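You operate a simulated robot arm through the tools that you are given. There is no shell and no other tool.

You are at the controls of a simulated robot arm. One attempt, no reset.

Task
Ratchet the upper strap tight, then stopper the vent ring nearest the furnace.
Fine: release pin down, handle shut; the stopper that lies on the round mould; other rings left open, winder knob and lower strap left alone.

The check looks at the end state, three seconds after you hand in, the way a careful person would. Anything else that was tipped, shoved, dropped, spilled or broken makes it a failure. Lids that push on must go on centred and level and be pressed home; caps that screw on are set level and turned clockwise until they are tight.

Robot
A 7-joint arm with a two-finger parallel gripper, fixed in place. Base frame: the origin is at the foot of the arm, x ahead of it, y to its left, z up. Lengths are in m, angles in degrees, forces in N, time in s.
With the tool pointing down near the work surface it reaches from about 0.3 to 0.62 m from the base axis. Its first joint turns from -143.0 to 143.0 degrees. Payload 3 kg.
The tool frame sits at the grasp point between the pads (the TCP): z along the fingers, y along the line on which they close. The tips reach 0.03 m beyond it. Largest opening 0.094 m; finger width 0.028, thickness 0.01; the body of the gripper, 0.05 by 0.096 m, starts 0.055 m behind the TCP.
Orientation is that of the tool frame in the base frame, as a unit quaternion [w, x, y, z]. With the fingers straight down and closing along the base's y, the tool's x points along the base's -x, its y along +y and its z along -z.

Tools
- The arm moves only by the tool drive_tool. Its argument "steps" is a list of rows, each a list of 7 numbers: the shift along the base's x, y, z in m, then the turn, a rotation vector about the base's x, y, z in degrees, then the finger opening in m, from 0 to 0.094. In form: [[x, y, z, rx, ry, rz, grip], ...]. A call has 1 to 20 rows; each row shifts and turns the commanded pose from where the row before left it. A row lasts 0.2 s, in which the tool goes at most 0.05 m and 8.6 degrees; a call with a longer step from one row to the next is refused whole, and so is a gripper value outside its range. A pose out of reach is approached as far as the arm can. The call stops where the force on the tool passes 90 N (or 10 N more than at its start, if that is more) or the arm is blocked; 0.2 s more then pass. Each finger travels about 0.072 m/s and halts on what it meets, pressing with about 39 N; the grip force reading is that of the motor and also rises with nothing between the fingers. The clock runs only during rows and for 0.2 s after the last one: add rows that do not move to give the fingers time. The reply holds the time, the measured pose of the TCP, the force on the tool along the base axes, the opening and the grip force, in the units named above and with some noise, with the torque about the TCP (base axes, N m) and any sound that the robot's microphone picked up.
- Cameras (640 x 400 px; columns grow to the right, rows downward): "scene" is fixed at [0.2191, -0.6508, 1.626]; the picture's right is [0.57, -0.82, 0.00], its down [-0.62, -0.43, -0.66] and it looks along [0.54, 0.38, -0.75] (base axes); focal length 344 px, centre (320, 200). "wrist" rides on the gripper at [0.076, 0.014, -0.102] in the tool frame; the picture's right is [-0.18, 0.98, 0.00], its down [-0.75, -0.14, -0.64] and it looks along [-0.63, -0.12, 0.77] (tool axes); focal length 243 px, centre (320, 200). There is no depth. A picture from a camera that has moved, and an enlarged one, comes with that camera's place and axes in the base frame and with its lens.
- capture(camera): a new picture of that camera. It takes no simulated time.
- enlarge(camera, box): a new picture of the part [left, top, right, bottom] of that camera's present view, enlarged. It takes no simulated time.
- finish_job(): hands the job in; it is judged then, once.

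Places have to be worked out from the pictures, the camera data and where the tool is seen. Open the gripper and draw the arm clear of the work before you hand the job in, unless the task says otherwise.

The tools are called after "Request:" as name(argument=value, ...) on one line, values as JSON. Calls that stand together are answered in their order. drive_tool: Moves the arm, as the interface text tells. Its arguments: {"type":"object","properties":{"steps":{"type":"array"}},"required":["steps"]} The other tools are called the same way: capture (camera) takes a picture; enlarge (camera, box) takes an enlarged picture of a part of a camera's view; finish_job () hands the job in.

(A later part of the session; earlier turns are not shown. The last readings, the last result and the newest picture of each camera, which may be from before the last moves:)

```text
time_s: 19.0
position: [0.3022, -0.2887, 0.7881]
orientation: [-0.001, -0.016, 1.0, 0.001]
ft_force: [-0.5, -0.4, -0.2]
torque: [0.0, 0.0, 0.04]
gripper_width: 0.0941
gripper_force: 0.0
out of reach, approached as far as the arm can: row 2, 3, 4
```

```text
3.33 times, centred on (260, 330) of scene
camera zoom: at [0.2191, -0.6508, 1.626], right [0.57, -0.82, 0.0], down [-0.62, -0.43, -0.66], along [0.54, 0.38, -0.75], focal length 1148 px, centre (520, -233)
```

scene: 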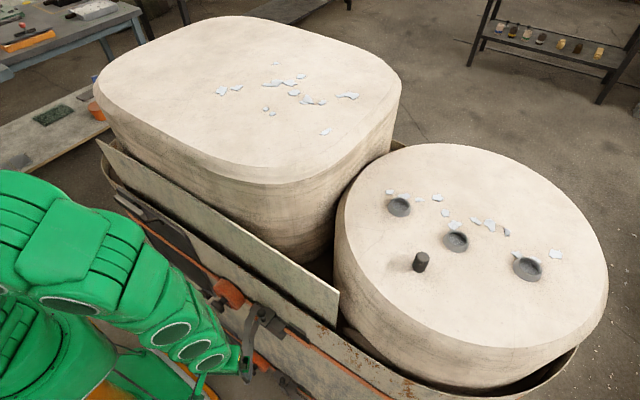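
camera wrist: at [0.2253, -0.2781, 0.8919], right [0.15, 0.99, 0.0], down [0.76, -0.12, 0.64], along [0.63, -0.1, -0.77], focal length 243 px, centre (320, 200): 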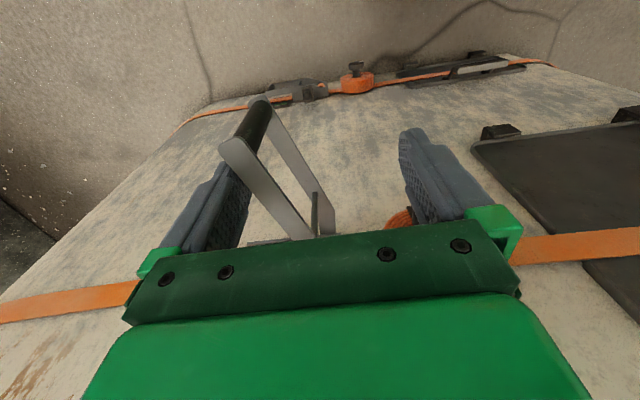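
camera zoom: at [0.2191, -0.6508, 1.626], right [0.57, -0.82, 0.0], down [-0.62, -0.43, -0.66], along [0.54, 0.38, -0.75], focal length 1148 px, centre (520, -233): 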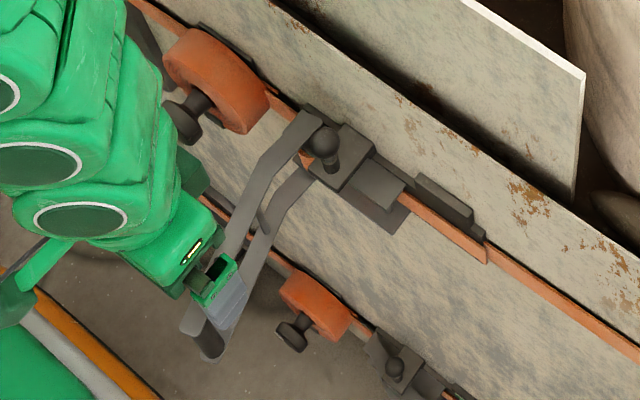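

The handle is open about 78° and the arm is at its inner reach limit. I now centre the gripper on the upper plate, align it with the handle, and close on it so I can drive the closing stroke.

Request:
drive_tool(steps=[[0, -0.02, 0, 0, 0, 5.5, 0.094], [0, -0.018, 0, 0, 0, 5.5, 0.094], [0, 0, 0, 0, 0, 0, 0.06], [0, 0, 0, 0, 0, 0, 0.03], [0, 0, 0, 0, 0, 0, 0.01], [0, 0, 0, 0, 0, 0, 0.005]])

Request:
capture(camera="wrist")

Request:
enlarge(camera="scene", box=[180, 270, 340, 390])

```text
time_s: 20.4
position: [0.3014, -0.3283, 0.788]
orientation: [0.001, -0.112, 0.994, 0.0]
ft_force: [-4.9, 5.5, -1.3]
torque: [0.12, -0.07, 1.06]
gripper_width: 0.0182
gripper_force: 45.3
```

```text
taken
camera wrist: at [0.2238, -0.331, 0.8902], right [-0.04, 1.0, 0.0], down [0.77, 0.03, 0.64], along [0.64, 0.03, -0.77], focal length 243 px, centre (320, 200)
```

wrist: 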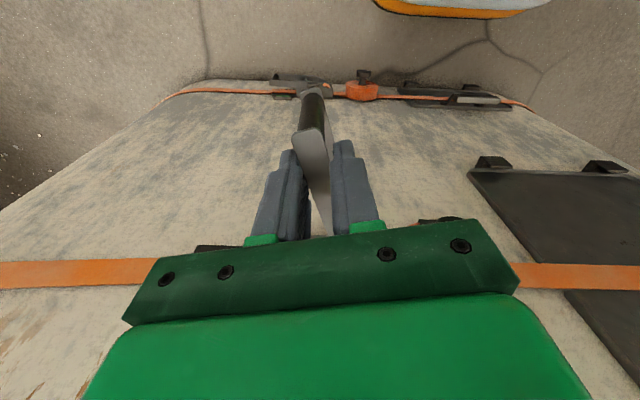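

```text
3.33 times, centred on (260, 330) of scene
camera zoom: at [0.2191, -0.6508, 1.626], right [0.57, -0.82, 0.0], down [-0.62, -0.43, -0.66], along [0.54, 0.38, -0.75], focal length 1148 px, centre (520, -233)
```

zoom: 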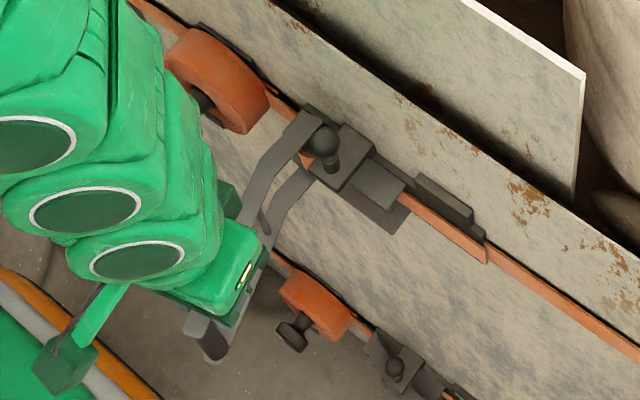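

I have a grip (18 mm). I drive the handle back toward the wall along the arc, two rows first to read the resistance.

Request:
drive_tool(steps=[[0.0038, -0.0177, 0, 0, 0, 8, 0.005], [0.0062, -0.0171, 0, 0, 0, 8, 0.005]])

```text
time_s: 21.0
position: [0.3112, -0.36, 0.7863]
orientation: [-0.001, -0.251, 0.968, 0.002]
ft_force: [1.6, 15.2, -33.9]
torque: [0.07, -0.07, 1.31]
gripper_width: 0.0177
gripper_force: 44.8
```

It moves with moderate load and no click so far. I continue the closing stroke.

Request:
drive_tool(steps=[[0.0086, -0.016, 0, 0, 0, 8, 0.005], [0.0107, -0.0146, 0, 0, 0, 8, 0.005]])

Request:
capture(camera="wrist")

```text
time_s: 21.6
position: [0.3331, -0.3928, 0.7889]
orientation: [0.0, -0.383, 0.924, 0.0]
ft_force: [-1.9, 14.8, -15.8]
torque: [0.88, -0.46, 1.25]
gripper_width: 0.018
gripper_force: 45.1
```

```text
taken
camera wrist: at [0.2682, -0.4368, 0.8918], right [-0.57, 0.82, 0.0], down [0.63, 0.43, 0.64], along [0.53, 0.36, -0.77], focal length 243 px, centre (320, 200)
```

wrist: 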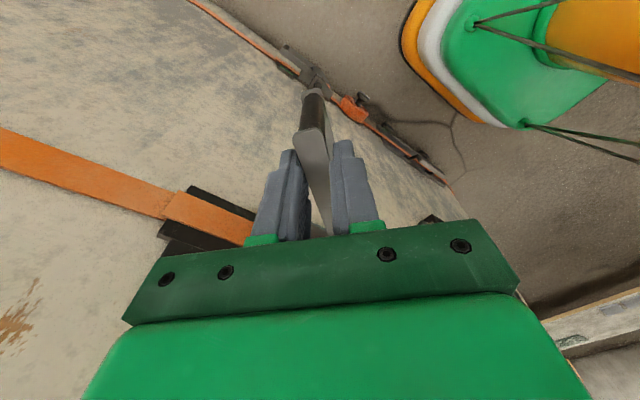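

The resistance is steady, so I continue to about 20° from shut.

Request:
drive_tool(steps=[[0.0127, -0.013, 0, 0, 0, 8, 0.005], [0.0143, -0.0112, 0, 0, 0, 8, 0.005], [0.0157, -0.0091, 0, 0, 0, 8, 0.005]])

Request:
capture(camera="wrist")

Request:
enlarge(camera="scene", box=[200, 270, 340, 380])

```text
time_s: 22.4
position: [0.3759, -0.4257, 0.789]
orientation: [-0.001, -0.567, 0.824, 0.0]
ft_force: [-5.2, 12.2, 17.6]
torque: [0.27, 0.06, 1.14]
gripper_width: 0.0178
gripper_force: 45.4
```

```text
taken
camera wrist: at [0.334, -0.4911, 0.8921], right [-0.85, 0.52, 0.0], down [0.4, 0.65, 0.64], along [0.34, 0.55, -0.77], focal length 243 px, centre (320, 200)
```

wrist: 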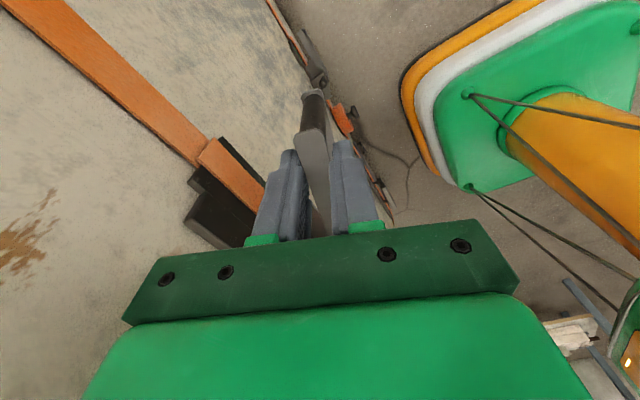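

```text
3.64 times, centred on (270, 325) of scene
camera zoom: at [0.2191, -0.6508, 1.626], right [0.57, -0.82, 0.0], down [-0.62, -0.43, -0.66], along [0.54, 0.38, -0.75], focal length 1252 px, centre (502, -254)
```

zoom: 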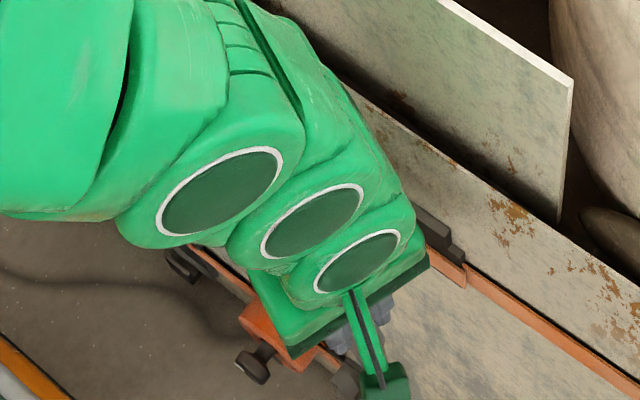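

No click has been reported. I check the indicator pad and strap end for any change.

Request:
enlarge(camera="wrist", box=[160, 100, 340, 250])

Request:
enlarge(camera="scene", box=[280, 310, 330, 350])

```text
2.67 times, centred on (250, 175) of wrist
camera zoom: at [0.334, -0.4911, 0.8921], right [-0.85, 0.52, 0.0], down [0.4, 0.65, 0.64], along [0.34, 0.55, -0.77], focal length 647 px, centre (507, 267)
```

zoom: 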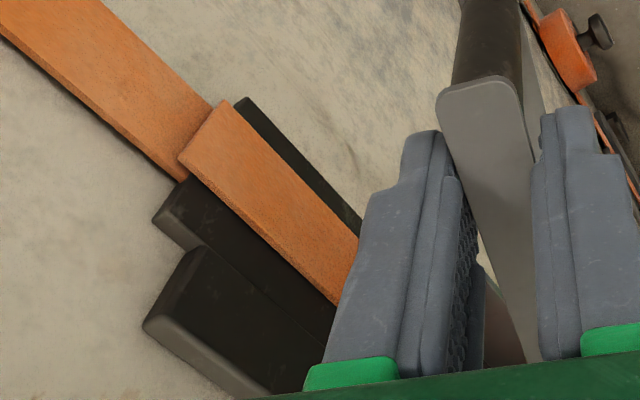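

```text
10.00 times, centred on (305, 330) of scene
camera zoom: at [0.2191, -0.6508, 1.626], right [0.57, -0.82, 0.0], down [-0.62, -0.43, -0.66], along [0.54, 0.38, -0.75], focal length 3443 px, centre (470, -1100)
```

zoom: 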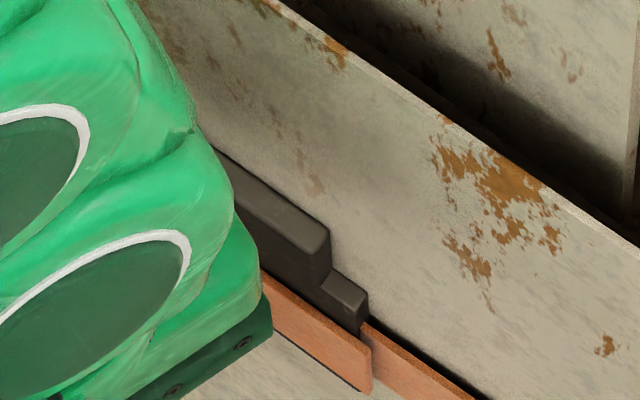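

Nothing has changed yet, so the stroke may need to go closer to shut. I go on in smaller increments, watching for wall contact.

Request:
drive_tool(steps=[[0.0168, -0.0068, 0, 0, 0, 8, 0.005], [0.009, -0.0023, 0, 0, 0, 4, 0.005]])

Request:
enlarge(camera="wrist", box=[160, 80, 400, 250])

```text
time_s: 23.0
position: [0.3982, -0.4354, 0.788]
orientation: [0.001, -0.649, 0.761, 0.001]
ft_force: [-70.5, 22.8, 44.7]
torque: [2.92, -8.71, 1.75]
gripper_width: 0.0172
gripper_force: 44.8
```

```text
2.35 times, centred on (280, 165) of wrist
camera zoom: at [0.3718, -0.5077, 0.8912], right [-0.94, 0.34, 0.0], down [0.26, 0.72, 0.64], along [0.21, 0.61, -0.77], focal length 571 px, centre (414, 282)
```

zoom: 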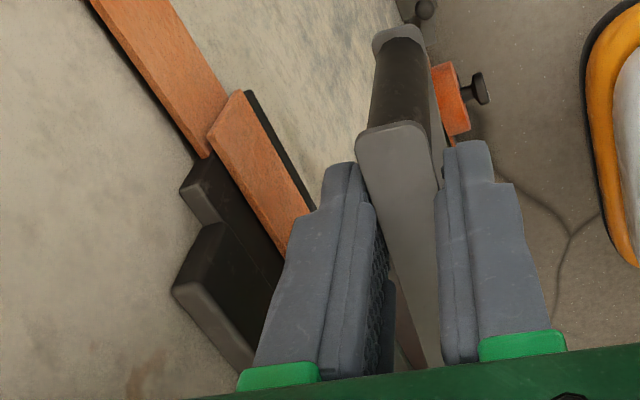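

The gripper body has met the wall (torque about y, x + 0.048 ≈ 0.446), and there is still no click. The opening stroke may have been too short, so I back out to about 41°. There I will re-grip the plate nearer the hinge to get a wider swing.

Request:
drive_tool(steps=[[-0.0172, 0.0056, 0, 0, 0, -8, 0.005], [-0.0162, 0.008, 0, 0, 0, -8, 0.005], [-0.015, 0.0102, 0, 0, 0, -8, 0.005], [-0.0133, 0.0122, 0, 0, 0, -8, 0.005]])

Request:
capture(camera="wrist")

Request:
enlarge(camera="scene", box=[200, 270, 340, 380])

```text
time_s: 24.0
position: [0.339, -0.3985, 0.7888]
orientation: [-0.001, -0.414, 0.91, -0.001]
ft_force: [-28.2, -17.9, -9.6]
torque: [-0.41, 0.37, 1.33]
gripper_width: 0.0182
gripper_force: 44.8
```

```text
taken
camera wrist: at [0.2781, -0.4476, 0.8918], right [-0.62, 0.79, 0.0], down [0.6, 0.48, 0.64], along [0.5, 0.4, -0.77], focal length 243 px, centre (320, 200)
```

wrist: 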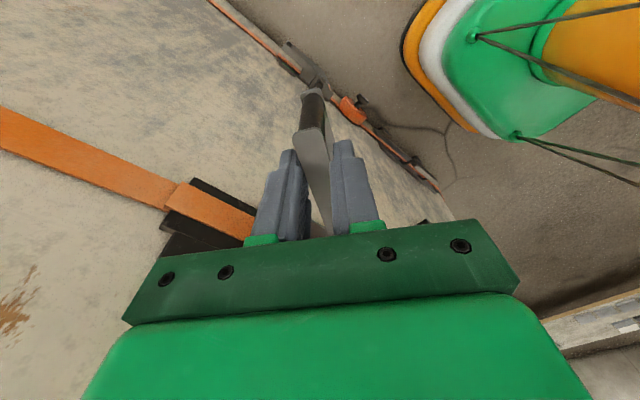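

```text
3.64 times, centred on (270, 325) of scene
camera zoom: at [0.2191, -0.6508, 1.626], right [0.57, -0.82, 0.0], down [-0.62, -0.43, -0.66], along [0.54, 0.38, -0.75], focal length 1252 px, centre (502, -254)
```

zoom: 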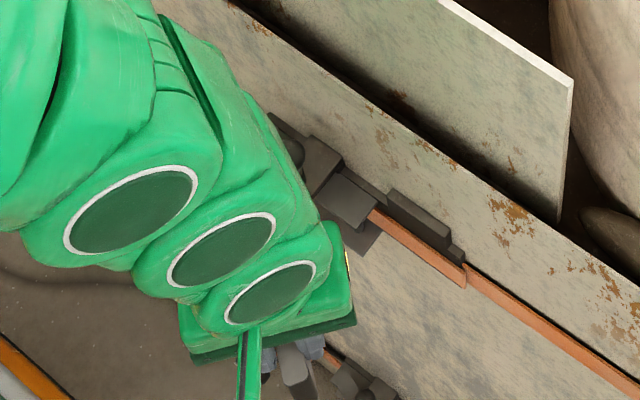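

At about 41° open I release slightly, slide 4 cm along the plate toward the hinge, and re-grip.

Request:
drive_tool(steps=[[0, 0, 0, 0, 0, 0, 0.035], [0, 0, 0, 0, 0, 0, 0.04], [0.013, 0.015, 0, 0, 0, 0, 0.04], [0.013, 0.015, 0, 0, 0, 0, 0.04], [0, 0, 0, 0, 0, 0, 0.02], [0, 0, 0, 0, 0, 0, 0.005], [0, 0, 0, 0, 0, 0, 0.005]])

Request:
capture(camera="wrist")

Request:
enlarge(camera="wrist", box=[220, 80, 420, 240])

```text
time_s: 25.6
position: [0.3653, -0.3684, 0.7889]
orientation: [0.0, -0.414, 0.91, 0.001]
ft_force: [-11.1, 8.2, -2.1]
torque: [-0.06, 0.11, 1.31]
gripper_width: 0.0185
gripper_force: 44.7
```

```text
taken
camera wrist: at [0.3034, -0.4166, 0.8913], right [-0.62, 0.78, 0.0], down [0.6, 0.48, 0.64], along [0.5, 0.4, -0.77], focal length 243 px, centre (320, 200)
```

wrist: 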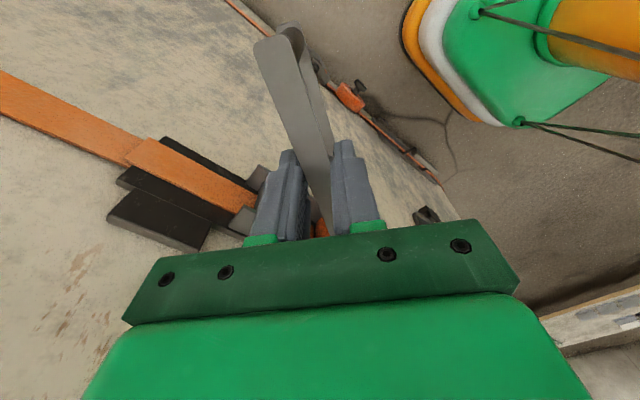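

```text
2.50 times, centred on (320, 160) of wrist
camera zoom: at [0.3034, -0.4166, 0.8913], right [-0.62, 0.78, 0.0], down [0.6, 0.48, 0.64], along [0.5, 0.4, -0.77], focal length 606 px, centre (320, 300)
```

zoom: 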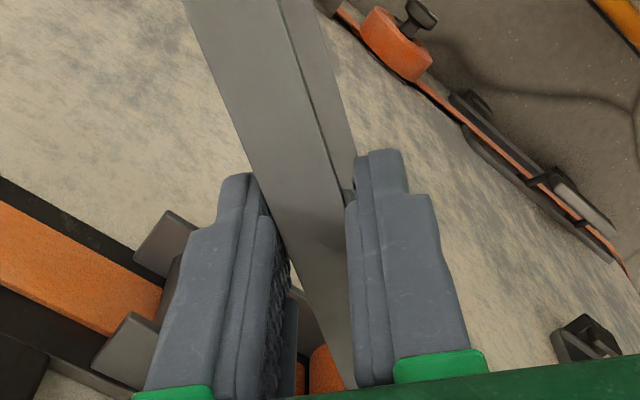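

The grip torque of about 1.3 Nm about z suggests the tool is a few degrees off the plate's direction. I rotate +4° to relieve it and see how it responds.

Request:
drive_tool(steps=[[0, 0, 0, 0, 0, 4, 0.005], [0, 0, 0, 0, 0, 0, 0.005]])

```text
time_s: 26.2
position: [0.3654, -0.3686, 0.7882]
orientation: [0.0, -0.447, 0.895, 0.0]
ft_force: [-6.3, 14.0, 8.4]
torque: [0.08, 0.14, 1.35]
gripper_width: 0.0169
gripper_force: 45.4
```

The grip width dropped to 16.9 mm, so that was the right direction. I rotate a bit more.

Request:
drive_tool(steps=[[0, 0, 0, 0, 0, 4, 0.005], [0, 0, 0, 0, 0, 0, 0.005]])

Request:
drive_tool(steps=[[0, 0, 0, 0, 0, 3, 0.005], [0, 0, 0, 0, 0, 0, 0.005]])

```text
time_s: 26.8
position: [0.3656, -0.37, 0.7879]
orientation: [0.001, -0.477, 0.879, -0.002]
ft_force: [8.5, -7.8, -10.9]
torque: [0.68, -0.51, -0.88]
gripper_width: 0.0154
gripper_force: 45.1
```

```text
time_s: 27.4
position: [0.3659, -0.3699, 0.7875]
orientation: [0.0, -0.498, 0.867, -0.001]
ft_force: [11.7, -21.1, -8.2]
torque: [0.08, -0.36, -1.56]
gripper_width: 0.0169
gripper_force: 45.2
```

The best alignment is near 56° tool yaw, meaning the handle is really at about 34° open, so my earlier opening was only about 70°. I undo 3° and swing it open about the hinge in stages, holding the plate.

Request:
drive_tool(steps=[[0, 0, 0, 0, 0, -3, 0.005], [-0.0077, 0.0095, 0, 0, 0, -8, 0.005], [-0.0063, 0.0105, 0, 0, 0, -8, 0.005], [-0.0048, 0.0112, 0, 0, 0, -8, 0.005], [-0.0032, 0.0119, 0, 0, 0, -8, 0.005]])

Request:
capture(camera="wrist")

```text
time_s: 28.6
position: [0.341, -0.3246, 0.7873]
orientation: [-0.001, -0.215, 0.977, 0.001]
ft_force: [-7.0, -19.3, -4.8]
torque: [-0.21, -0.15, -1.05]
gripper_width: 0.0156
gripper_force: 45.2
```

```text
taken
camera wrist: at [0.266, -0.3437, 0.8908], right [-0.25, 0.97, 0.0], down [0.74, 0.19, 0.64], along [0.62, 0.16, -0.77], focal length 243 px, centre (320, 200)
```

wrist: 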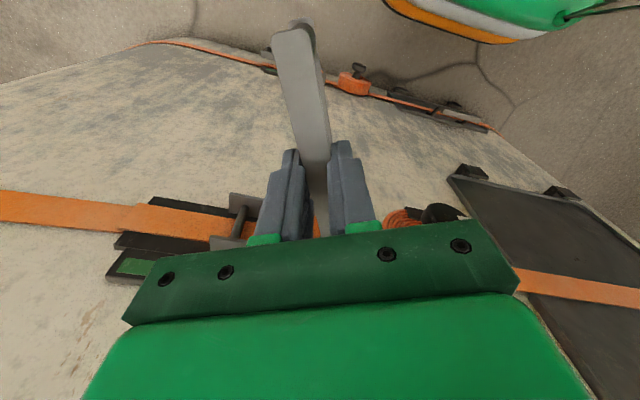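

The indicator pad now shows some green. I enlarge to check it.

Request:
enlarge(camera="wrist", box=[60, 180, 260, 300])

Request:
enlarge(camera="scene", box=[250, 300, 330, 350])

```text
3.20 times, centred on (160, 240) of wrist
camera zoom: at [0.266, -0.3437, 0.8908], right [-0.25, 0.97, 0.0], down [0.74, 0.19, 0.64], along [0.62, 0.16, -0.77], focal length 776 px, centre (832, 72)
```

zoom: 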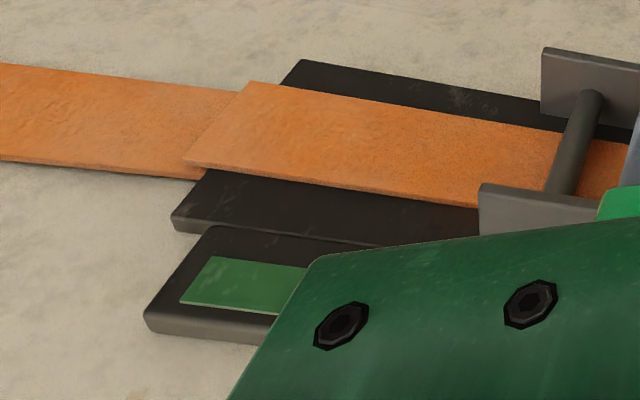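

```text
8.00 times, centred on (290, 325) of scene
camera zoom: at [0.2191, -0.6508, 1.626], right [0.57, -0.82, 0.0], down [-0.62, -0.43, -0.66], along [0.54, 0.38, -0.75], focal length 2754 px, centre (560, -800)
```

zoom: 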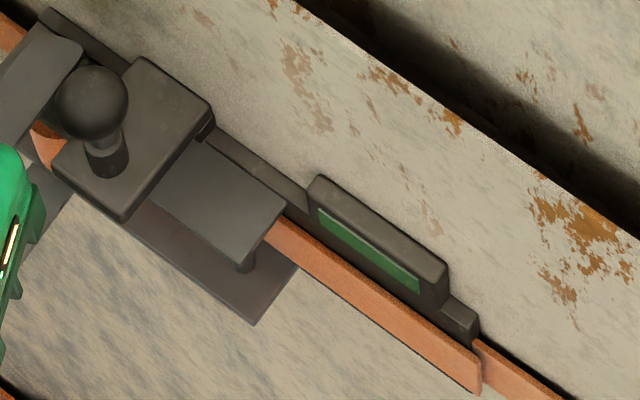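

The tension window is now fully green like the lower strap's, so the strap has ratcheted tight. I swing the handle back toward shut with the grip and watch that the green stays.

Request:
drive_tool(steps=[[0.0029, -0.0122, 0, 0, 0, 8, 0.005], [0.0046, -0.0117, 0, 0, 0, 8, 0.005], [0.0061, -0.011, 0, 0, 0, 8, 0.005], [0.0076, -0.01, 0, 0, 0, 8, 0.005], [0, 0, 0, 0, 0, 0, 0.005]])

Request:
enlarge(camera="scene", box=[250, 300, 330, 350])

Request:
capture(camera="wrist")

```text
time_s: 29.8
position: [0.3647, -0.371, 0.7895]
orientation: [0.001, -0.477, 0.879, -0.002]
ft_force: [33.5, 20.7, -1.8]
torque: [0.37, -0.45, -0.56]
gripper_width: 0.0158
gripper_force: 44.5
```

```text
8.00 times, centred on (290, 325) of scene
camera zoom: at [0.2191, -0.6508, 1.626], right [0.57, -0.82, 0.0], down [-0.62, -0.43, -0.66], along [0.54, 0.38, -0.75], focal length 2754 px, centre (560, -800)
```

zoom: 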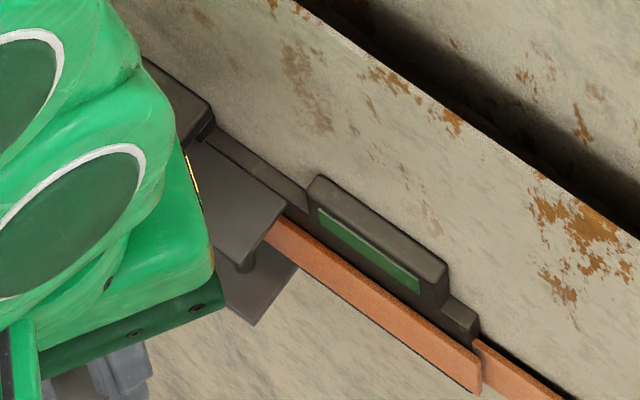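

```text
taken
camera wrist: at [0.3106, -0.4274, 0.8917], right [-0.72, 0.69, 0.0], down [0.53, 0.56, 0.64], along [0.44, 0.46, -0.77], focal length 243 px, centre (320, 200)
```

wrist: 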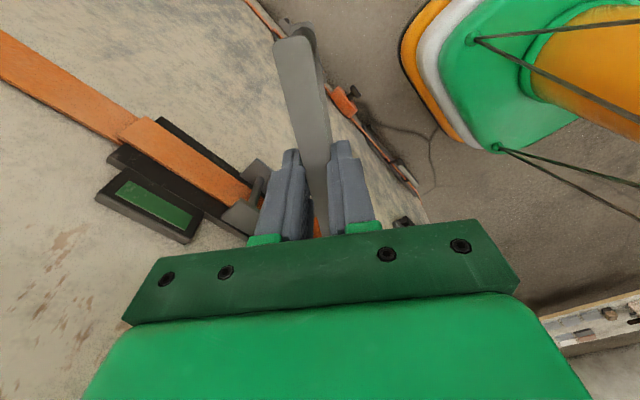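

The green window persists and the handle is at about 34°. I release, lift clear, turn the tool straight, and move to the outer side of the handle so I can push it shut with closed fingers.

Request:
drive_tool(steps=[[0, 0, 0, 0, 0, 0, 0.035], [0, 0, 0, 0, 0, 0, 0.04], [0, 0, 0.03, 0, 0, 0, 0.04], [0, 0, 0.04, 0, 0, 0, 0.04], [-0.01, -0.007, 0.03, 0, 0, -8, 0.02], [-0.01, -0.007, 0, 0, 0, -8, 0.0], [-0.01, -0.007, 0, 0, 0, -8, 0.0], [-0.01, -0.007, 0, 0, 0, -8, 0.0], [-0.01, -0.007, 0, 0, 0, -8, 0.0], [-0.01, -0.007, 0, 0, 0, -8, 0.0], [-0.01, -0.007, 0, 0, 0, -8, 0.0], [0, 0, 0, 0, 0, 0, 0.0]])

Request:
capture(camera="wrist")

Request:
enlarge(camera="scene", box=[200, 270, 340, 380])

```text
time_s: 32.4
position: [0.2937, -0.4198, 0.887]
orientation: [0.0, -0.008, 1.0, 0.0]
ft_force: [0.2, 0.6, 0.0]
torque: [-0.02, -0.01, 0.03]
gripper_width: 0.0004
gripper_force: 32.8
```

```text
taken
camera wrist: at [0.2159, -0.4063, 0.9902], right [0.17, 0.99, 0.0], down [0.76, -0.13, 0.64], along [0.63, -0.11, -0.77], focal length 243 px, centre (320, 200)
```

wrist: 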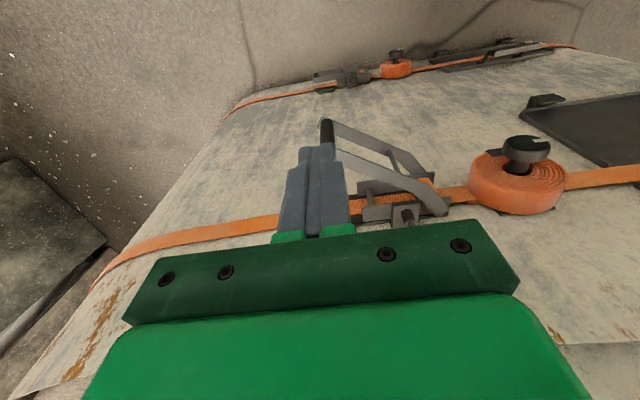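

```text
3.64 times, centred on (270, 325) of scene
camera zoom: at [0.2191, -0.6508, 1.626], right [0.57, -0.82, 0.0], down [-0.62, -0.43, -0.66], along [0.54, 0.38, -0.75], focal length 1252 px, centre (502, -254)
```

zoom: 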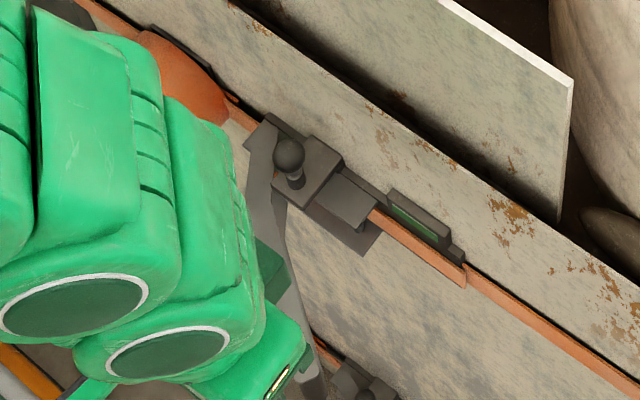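

The handle end appears at about (0.331, -0.407), so I shift to y ≈ -0.375 to push on the plate rather than past its end. Then I lower and push in along the arc.

Request:
drive_tool(steps=[[0, 0.025, 0, 0, 0, 0, 0.0], [0, 0.02, -0.02, 0, 0, 0, 0.0], [0, 0, -0.04, 0, 0, 0, 0.0], [0, 0, -0.04, 0, 0, 0, 0.0], [0, 0, 0, 0, 0, 0, 0.0]])

Request:
capture(camera="wrist")

Request:
enlarge(camera="scene", box=[180, 270, 320, 390])

```text
time_s: 33.6
position: [0.294, -0.3759, 0.7876]
orientation: [0.0, -0.008, 1.0, 0.0]
ft_force: [-0.5, 0.3, 0.0]
torque: [0.02, 0.0, 0.01]
gripper_width: 0.0
gripper_force: 33.2
```

```text
taken
camera wrist: at [0.2169, -0.3618, 0.8904], right [0.17, 0.99, 0.0], down [0.76, -0.13, 0.64], along [0.63, -0.11, -0.77], focal length 243 px, centre (320, 200)
```

wrist: 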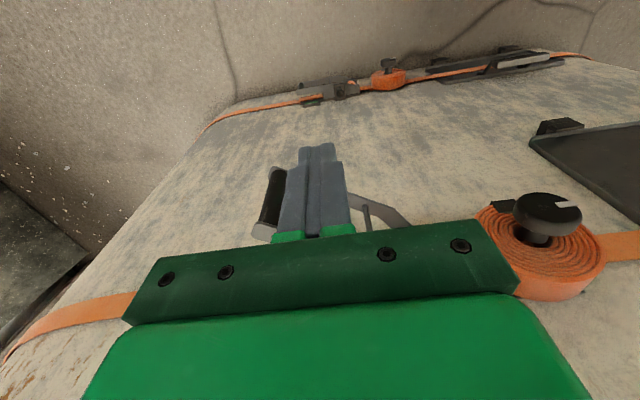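

```text
3.33 times, centred on (250, 330) of scene
camera zoom: at [0.2191, -0.6508, 1.626], right [0.57, -0.82, 0.0], down [-0.62, -0.43, -0.66], along [0.54, 0.38, -0.75], focal length 1148 px, centre (553, -233)
```

zoom: 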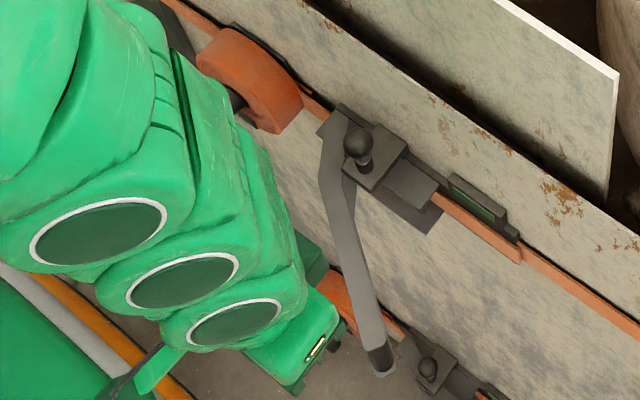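

The fingers are on the outer side of the handle. I push it in along the arc toward shut.

Request:
drive_tool(steps=[[0.02, -0.001, 0, 0, 0, 0, 0.0], [0.0155, -0.002, 0, 0, 0, 0, 0.0], [0.0135, -0.017, 0, 0, 0, 0, 0.0], [0.016, -0.0135, 0, 0, 0, 0, 0.0], [0.01, -0.006, 0, 0, 0, 0, 0.0], [0.009, -0.0045, 0, 0, 0, 0, 0.0]])

Request:
capture(camera="wrist")

Request:
enlarge(camera="scene", box=[200, 270, 340, 380])

```text
time_s: 35.0
position: [0.3785, -0.4192, 0.7884]
orientation: [0.0, -0.01, 1.0, 0.0]
ft_force: [-3.9, 0.9, -2.4]
torque: [0.05, 0.07, 0.0]
gripper_width: 0.0
gripper_force: 32.9
```

```text
taken
camera wrist: at [0.3006, -0.4056, 0.891], right [0.17, 0.99, 0.0], down [0.76, -0.13, 0.64], along [0.63, -0.11, -0.77], focal length 243 px, centre (320, 200)
```

wrist: 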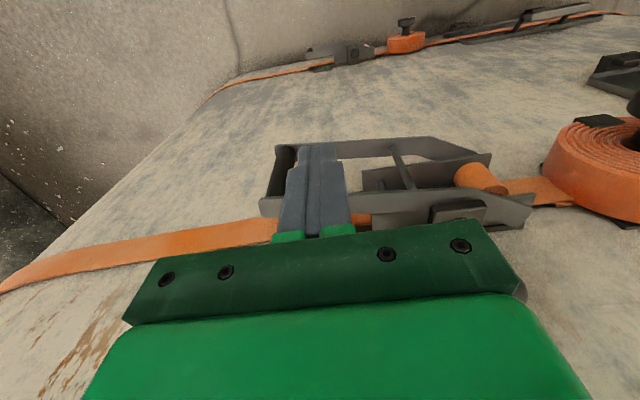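

```text
3.64 times, centred on (270, 325) of scene
camera zoom: at [0.2191, -0.6508, 1.626], right [0.57, -0.82, 0.0], down [-0.62, -0.43, -0.66], along [0.54, 0.38, -0.75], focal length 1252 px, centre (502, -254)
```

zoom: 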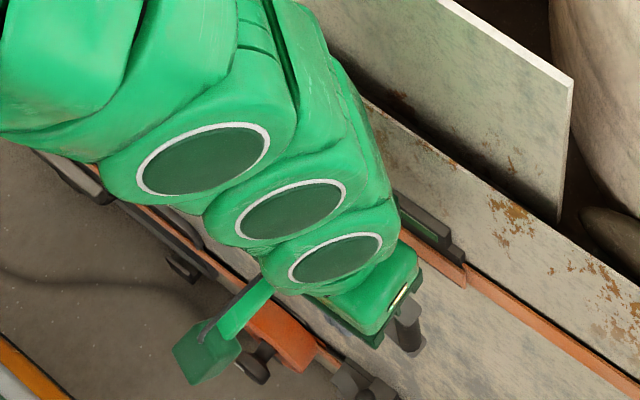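

The handle follows easily and is nearly shut. I push in small steps until it stops firmly.

Request:
drive_tool(steps=[[0.006, -0.003, 0, 0, 0, 0, 0.0], [0.004, -0.002, 0, 0, 0, 0, 0.0], [0.003, -0.001, 0, 0, 0, 0, 0.0], [0.003, 0, 0, 0, 0, 0, 0.0], [0.002, 0, 0, 0, 0, 0, 0.0]])

Request:
capture(camera="wrist")

```text
time_s: 36.2
position: [0.3901, -0.426, 0.7874]
orientation: [-0.006, -0.008, 1.0, 0.003]
ft_force: [-20.0, -1.5, 4.8]
torque: [0.0, 0.12, -0.05]
gripper_width: 0.0
gripper_force: 33.0
stopped in row 5: the force on the tool passed its limit at 97 N (the readings are from after the stop); the commanded pose is now the measured one
```

```text
taken
camera wrist: at [0.3141, -0.4118, 0.8915], right [0.17, 0.99, 0.0], down [0.76, -0.13, 0.63], along [0.63, -0.1, -0.77], focal length 243 px, centre (320, 200)
```

wrist: 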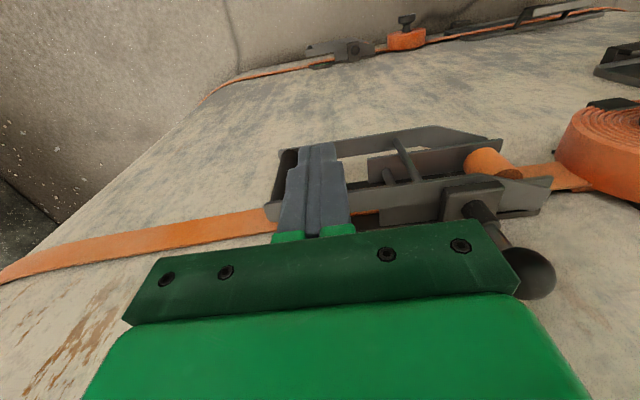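

It stopped firmly with the plate at x ≈ 0.405, the same as its original shut position. I back away and check the handle, pin and green window.

Request:
drive_tool(steps=[[-0.03, 0, 0, 0, 0, 0, 0.0], [-0.04, 0, 0.02, 0, 0, 0, 0.0], [0, 0, 0.045, 0, 0, 0, 0.0], [0, 0, 0.045, 0, 0, 0, 0.05], [0, 0, 0.045, 0, 0, 0, 0.094], [0, 0, 0.045, 0, 0, 0, 0.094], [0, 0.04, 0.02, 0, 0, 0, 0.094], [0, 0.03, 0.0, 0, 0, 0, 0.094]])

Request:
capture(camera="wrist")

Request:
enlarge(camera="wrist", box=[180, 60, 420, 220])

Request:
enlarge(camera="scene", box=[230, 280, 330, 360])

```text
time_s: 38.0
position: [0.3206, -0.3536, 1.005]
orientation: [-0.004, -0.008, 1.0, 0.003]
ft_force: [0.7, -1.0, 0.8]
torque: [0.0, -0.01, -0.01]
gripper_width: 0.0939
gripper_force: 0.1
```

```text
taken
camera wrist: at [0.2436, -0.34, 1.1091], right [0.17, 0.99, 0.0], down [0.76, -0.13, 0.64], along [0.63, -0.1, -0.77], focal length 243 px, centre (320, 200)
```

wrist: 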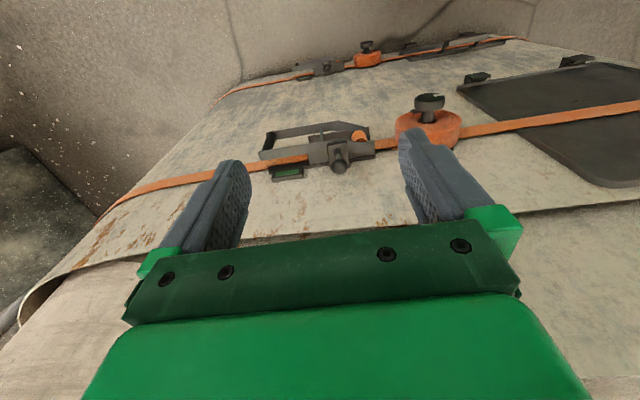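

```text
2.50 times, centred on (300, 140) of wrist
camera zoom: at [0.2436, -0.34, 1.1091], right [0.17, 0.99, 0.0], down [0.76, -0.13, 0.64], along [0.63, -0.1, -0.77], focal length 606 px, centre (370, 350)
```

zoom: 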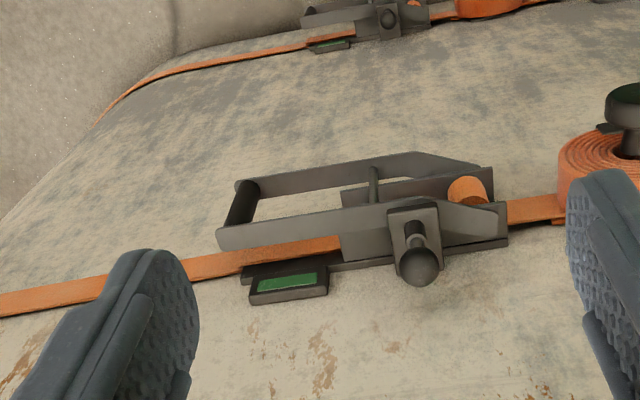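

```text
5.00 times, centred on (280, 320) of scene
camera zoom: at [0.2191, -0.6508, 1.626], right [0.57, -0.82, 0.0], down [-0.62, -0.43, -0.66], along [0.54, 0.38, -0.75], focal length 1721 px, centre (520, -400)
```

zoom: 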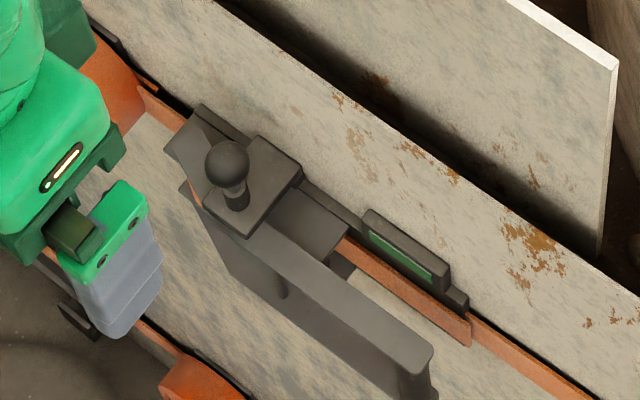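

The handle is shut, the pin is still down at the same height as after the press, and the window is green. Next I find the furnace, so I rise and tilt the camera up to look around.

Request:
drive_tool(steps=[[0, 0, 0.045, 0, 0, 0, 0.094], [0.01, 0, 0.045, 0, 0, 0, 0.094], [0.01, 0, 0.045, 0, 0, 0, 0.094], [0.02, 0, 0.045, 0, 0, 0, 0.094], [0.02, 0, 0.045, 0, 0, 0, 0.094], [0.02, 0, 0.045, 0, 0, 0, 0.094], [0, 0, 0, 0, -8, 0, 0.094], [0, 0, 0, 0, -8, 0, 0.094], [0, 0, 0, 0, -8, 0, 0.094], [0, 0, 0, 0, -8, 0, 0.094], [0, 0, 0, 0, 0, 0, 0.094]])

Request:
capture(camera="wrist")

Request:
capture(camera="scene")

```text
time_s: 40.4
position: [0.3999, -0.3545, 1.2772]
orientation: [0.272, -0.008, 0.962, 0.0]
ft_force: [-0.6, -0.5, -0.4]
torque: [-0.04, -0.02, 0.05]
gripper_width: 0.0937
gripper_force: 0.1
```

```text
taken
camera wrist: at [0.2815, -0.3418, 1.325], right [0.14, 0.99, 0.09], down [0.31, -0.13, 0.94], along [0.94, -0.11, -0.32], focal length 243 px, centre (320, 200)
```

wrist: 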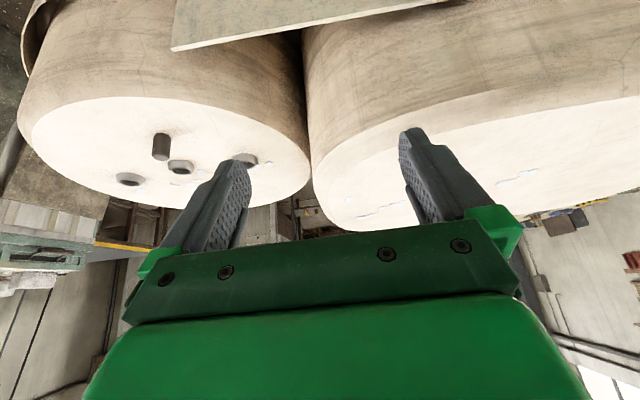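

```text
taken
```

scene: 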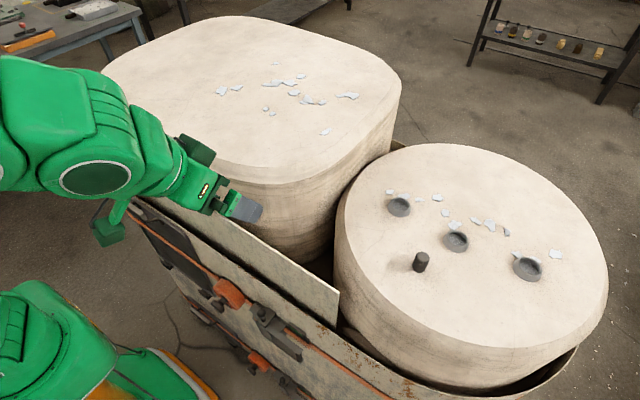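

The surroundings beyond the round mould are partly hidden. I yaw the camera toward −y for a look around.

Request:
drive_tool(steps=[[0, 0, 0.03, 0, 0, -8, 0.094], [0, 0, 0.02, 0, 0, -8, 0.094], [0, 0, 0, 0, 0, -8, 0.094], [0, 0, 0, 0, 0, -8, 0.094], [0, 0, 0, 0, 0, -8, 0.094], [0, 0, 0, 0, 0, -8, 0.094], [0, 0, 0, 0, 0, 0, 0.094]])

Request:
capture(camera="wrist")

```text
time_s: 42.0
position: [0.4026, -0.3556, 1.3267]
orientation: [0.248, 0.384, 0.882, -0.11]
ft_force: [-0.3, 0.5, -0.2]
torque: [0.01, 0.0, -0.01]
gripper_width: 0.0941
gripper_force: 0.1
```

```text
taken
camera wrist: at [0.3312, -0.2578, 1.3757], right [0.83, 0.55, 0.09], down [0.11, -0.32, 0.94], along [0.55, -0.77, -0.32], focal length 243 px, centre (320, 200)
```

wrist: 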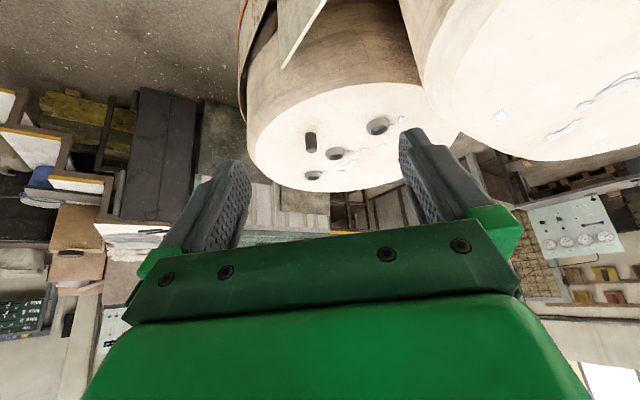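

There are several objects in the background, so I zoom into the regions around the moulds.

Request:
enlarge(camera="wrist", box=[0, 80, 200, 340])

Request:
enlarge(camera="wrist", box=[220, 150, 440, 250])

Request:
enlarge(camera="wrist", box=[460, 140, 640, 320])

```text
1.54 times, centred on (100, 210) of wrist
camera zoom: at [0.3312, -0.2578, 1.3757], right [0.83, 0.55, 0.09], down [0.11, -0.32, 0.94], along [0.55, -0.77, -0.32], focal length 373 px, centre (658, 185)
```

zoom: 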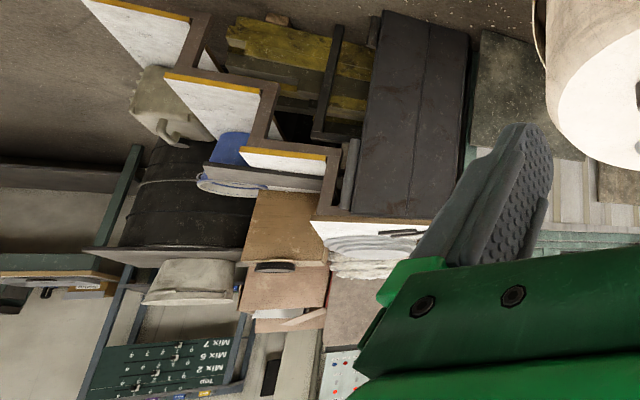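

```text
2.91 times, centred on (330, 200) of wrist
camera zoom: at [0.3312, -0.2578, 1.3757], right [0.83, 0.55, 0.09], down [0.11, -0.32, 0.94], along [0.55, -0.77, -0.32], focal length 706 px, centre (291, 200)
```

zoom: 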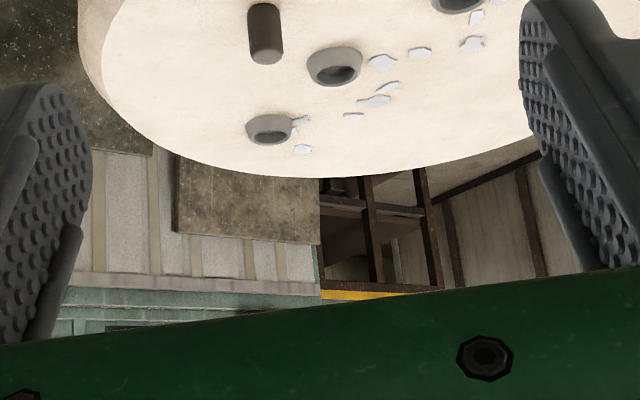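

```text
2.22 times, centred on (550, 230) of wrist
camera zoom: at [0.3312, -0.2578, 1.3757], right [0.83, 0.55, 0.09], down [0.11, -0.32, 0.94], along [0.55, -0.77, -0.32], focal length 539 px, centre (-191, 133)
```

zoom: 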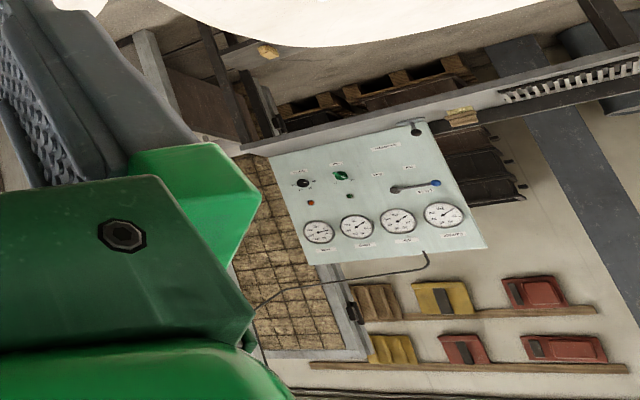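

I can't yet identify the furnace because the gripper hides the horizon. I tilt further so the horizon rises above the gripper.

Request:
drive_tool(steps=[[0, 0, 0.02, -5.9, -5.4, 0, 0.094], [0, 0, 0.02, -5.9, -5.4, 0, 0.094], [0, 0, 0, -5.9, -5.4, 0, 0.094], [0, 0, 0, -5.9, -5.4, 0, 0.094], [0, 0, 0, -5.9, -5.4, 0, 0.094], [0, 0, 0, 0, 0, 0, 0.094]])

Request:
capture(camera="wrist")

```text
time_s: 43.6
position: [0.432, -0.3641, 1.3182]
orientation: [0.506, 0.327, 0.771, -0.208]
ft_force: [0.5, 0.7, 1.3]
torque: [0.0, 0.01, 0.02]
gripper_width: 0.0942
gripper_force: 0.0
stopped in row 6: the arm was blocked; the commanded pose is now the measured one
```

```text
taken
camera wrist: at [0.3549, -0.2642, 1.2905], right [0.75, 0.63, 0.18], down [-0.31, 0.1, 0.95], along [0.58, -0.77, 0.27], focal length 243 px, centre (320, 200)
```

wrist: 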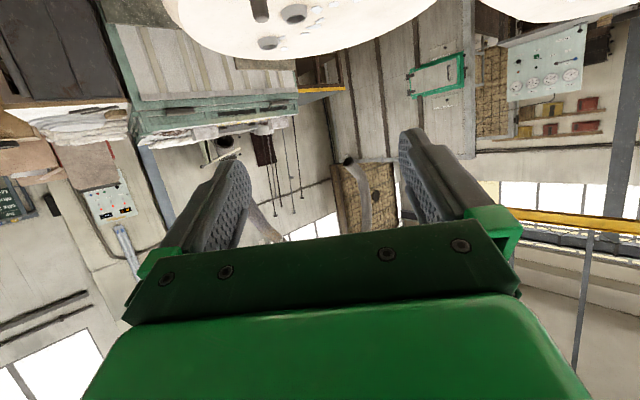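

This view works, though upside down. I zoom in on it.

Request:
enlarge(camera="wrist", box=[0, 0, 320, 200])

Request:
enlarge(camera="wrist", box=[320, 0, 640, 200])

Request:
enlarge(camera="wrist", box=[0, 180, 200, 400])

```text
2.00 times, centred on (160, 100) of wrist
camera zoom: at [0.3549, -0.2642, 1.2905], right [0.75, 0.63, 0.18], down [-0.31, 0.1, 0.95], along [0.58, -0.77, 0.27], focal length 485 px, centre (640, 400)
```

zoom: 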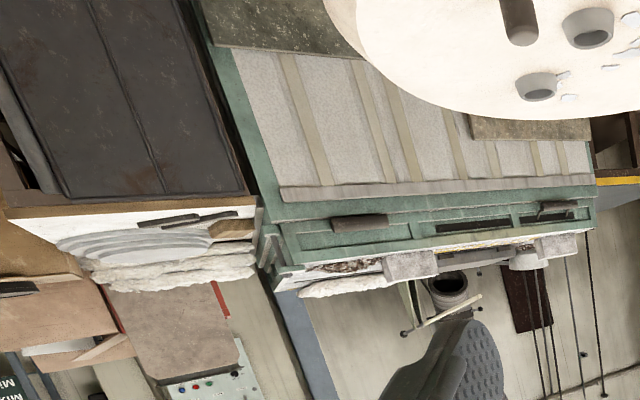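

```text
2.00 times, centred on (480, 100) of wrist
camera zoom: at [0.3549, -0.2642, 1.2905], right [0.75, 0.63, 0.18], down [-0.31, 0.1, 0.95], along [0.58, -0.77, 0.27], focal length 485 px, centre (0, 400)
```

zoom: 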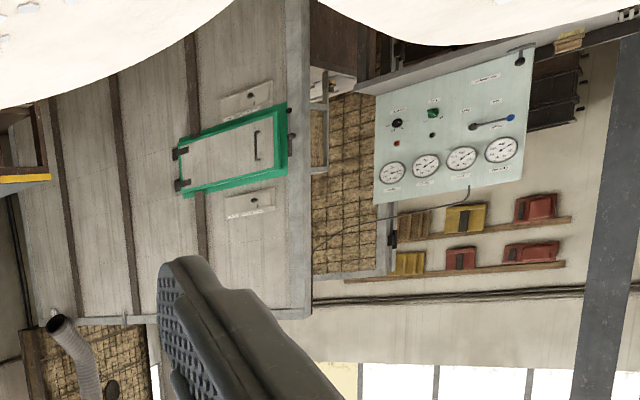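

```text
1.82 times, centred on (100, 290) of wrist
camera zoom: at [0.3549, -0.2642, 1.2905], right [0.75, 0.63, 0.18], down [-0.31, 0.1, 0.95], along [0.58, -0.77, 0.27], focal length 441 px, centre (720, 36)
```

zoom: 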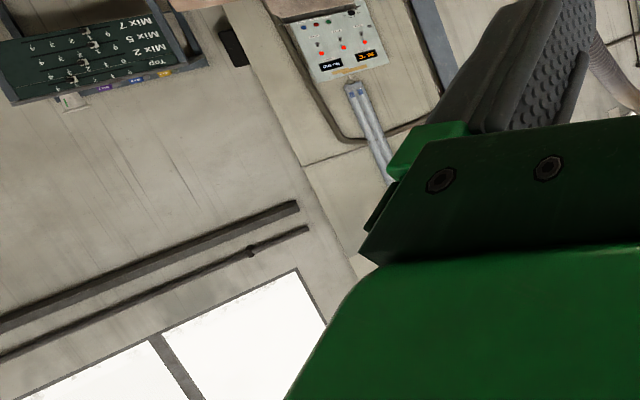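

I see a bench, a gauge panel, a panelled chamber with a green door, and a temperature control box on the −y side. Before deciding, I yaw around toward +y to see what is on the other side.

Request:
drive_tool(steps=[[0, 0, 0, 5.9, 5.4, 0, 0.094], [0, 0, 0, 0, 0, 8, 0.094], [0, 0, 0, 0, 0, 8, 0.094], [0, 0, 0, 0, 0, 8, 0.094], [0, 0, 0, 0, 0, 8, 0.094], [0, 0, 0, 0, 0, 8, 0.094], [0, 0, 0, 0, 0, 8, 0.094], [0, 0, 0, 0, 0, 8, 0.094], [0, 0, 0, 0, 0, 8, 0.094], [0, 0, 0, 0, 0, 8, 0.094], [0, 0, 0, 0, 0, 8, 0.094], [0, 0, 0, 0, 0, 8, 0.094], [0, 0, 0, 0, 0, 0, 0.094]])

Request:
capture(camera="wrist")

```text
time_s: 46.4
position: [0.4299, -0.3634, 1.3212]
orientation: [0.455, -0.311, 0.814, 0.181]
ft_force: [-0.2, 0.7, 0.2]
torque: [-0.02, -0.02, 0.01]
gripper_width: 0.094
gripper_force: 0.0
```

```text
taken
camera wrist: at [0.3258, -0.4378, 1.3103], right [-0.59, 0.79, 0.17], down [-0.01, -0.22, 0.98], along [0.81, 0.57, 0.14], focal length 243 px, centre (320, 200)
```

wrist: 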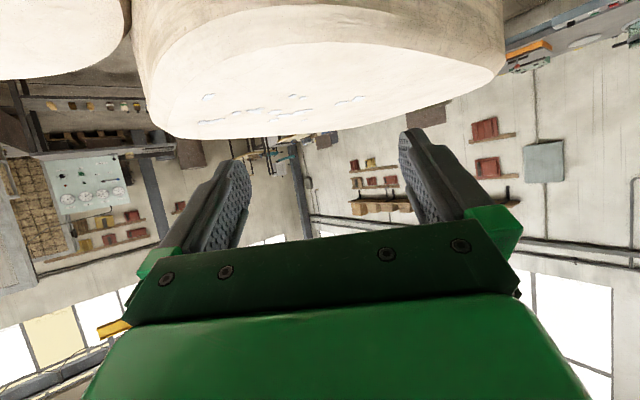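

Here I see walls, shelves and a bench on the +y side. I zoom in, then look further round.

Request:
enlarge(camera="wrist", box=[440, 0, 640, 220])

Request:
enlarge(camera="wrist", box=[180, 100, 440, 260])

Request:
drive_tool(steps=[[0, 0, 0, 0, 0, 8, 0.094], [0, 0, 0, 0, 0, 8, 0.094], [0, 0, 0, 0, 0, 8, 0.094], [0, 0, 0, 0, 0, 8, 0.094], [0, 0, 0, 0, 0, 8, 0.094], [0, 0, 0, 0, 0, 8, 0.094], [0, 0, 0, 0, 0, 0, 0.094]])

Request:
capture(camera="wrist")

```text
1.82 times, centred on (540, 110) of wrist
camera zoom: at [0.3258, -0.4378, 1.3103], right [-0.59, 0.79, 0.17], down [-0.01, -0.22, 0.98], along [0.81, 0.57, 0.14], focal length 441 px, centre (-80, 364)
```

zoom: 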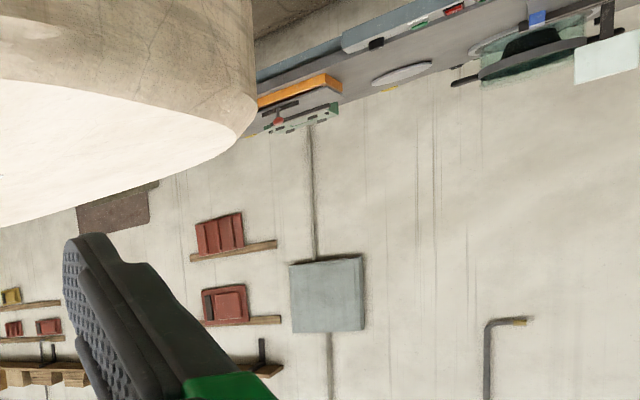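

```text
2.46 times, centred on (310, 180) of wrist
camera zoom: at [0.3258, -0.4378, 1.3103], right [-0.59, 0.79, 0.17], down [-0.01, -0.22, 0.98], along [0.81, 0.57, 0.14], focal length 597 px, centre (345, 249)
```

zoom: 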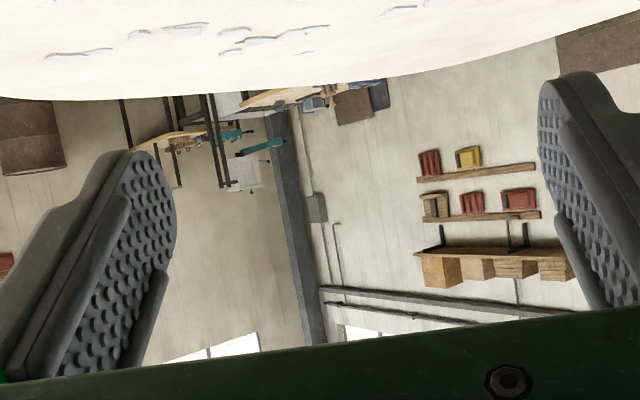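

```text
time_s: 48.0
position: [0.4377, -0.3338, 1.1882]
orientation: [0.389, -0.517, 0.71, 0.278]
ft_force: [-0.2, 0.5, 0.1]
torque: [-0.01, 0.01, 0.02]
gripper_width: 0.0942
gripper_force: 0.1
out of reach, approached as far as the arm can: row 2, 3, 4, 5, 6
```

```text
taken
camera wrist: at [0.3838, -0.4499, 1.1816], right [-0.9, 0.4, 0.15], down [0.09, -0.17, 0.98], along [0.42, 0.9, 0.12], focal length 243 px, centre (320, 200)
```

wrist: 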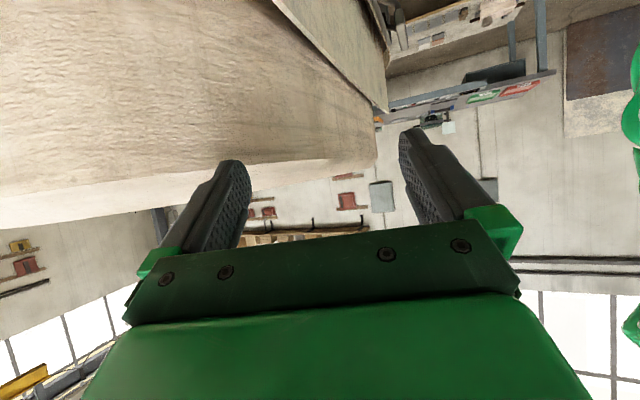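

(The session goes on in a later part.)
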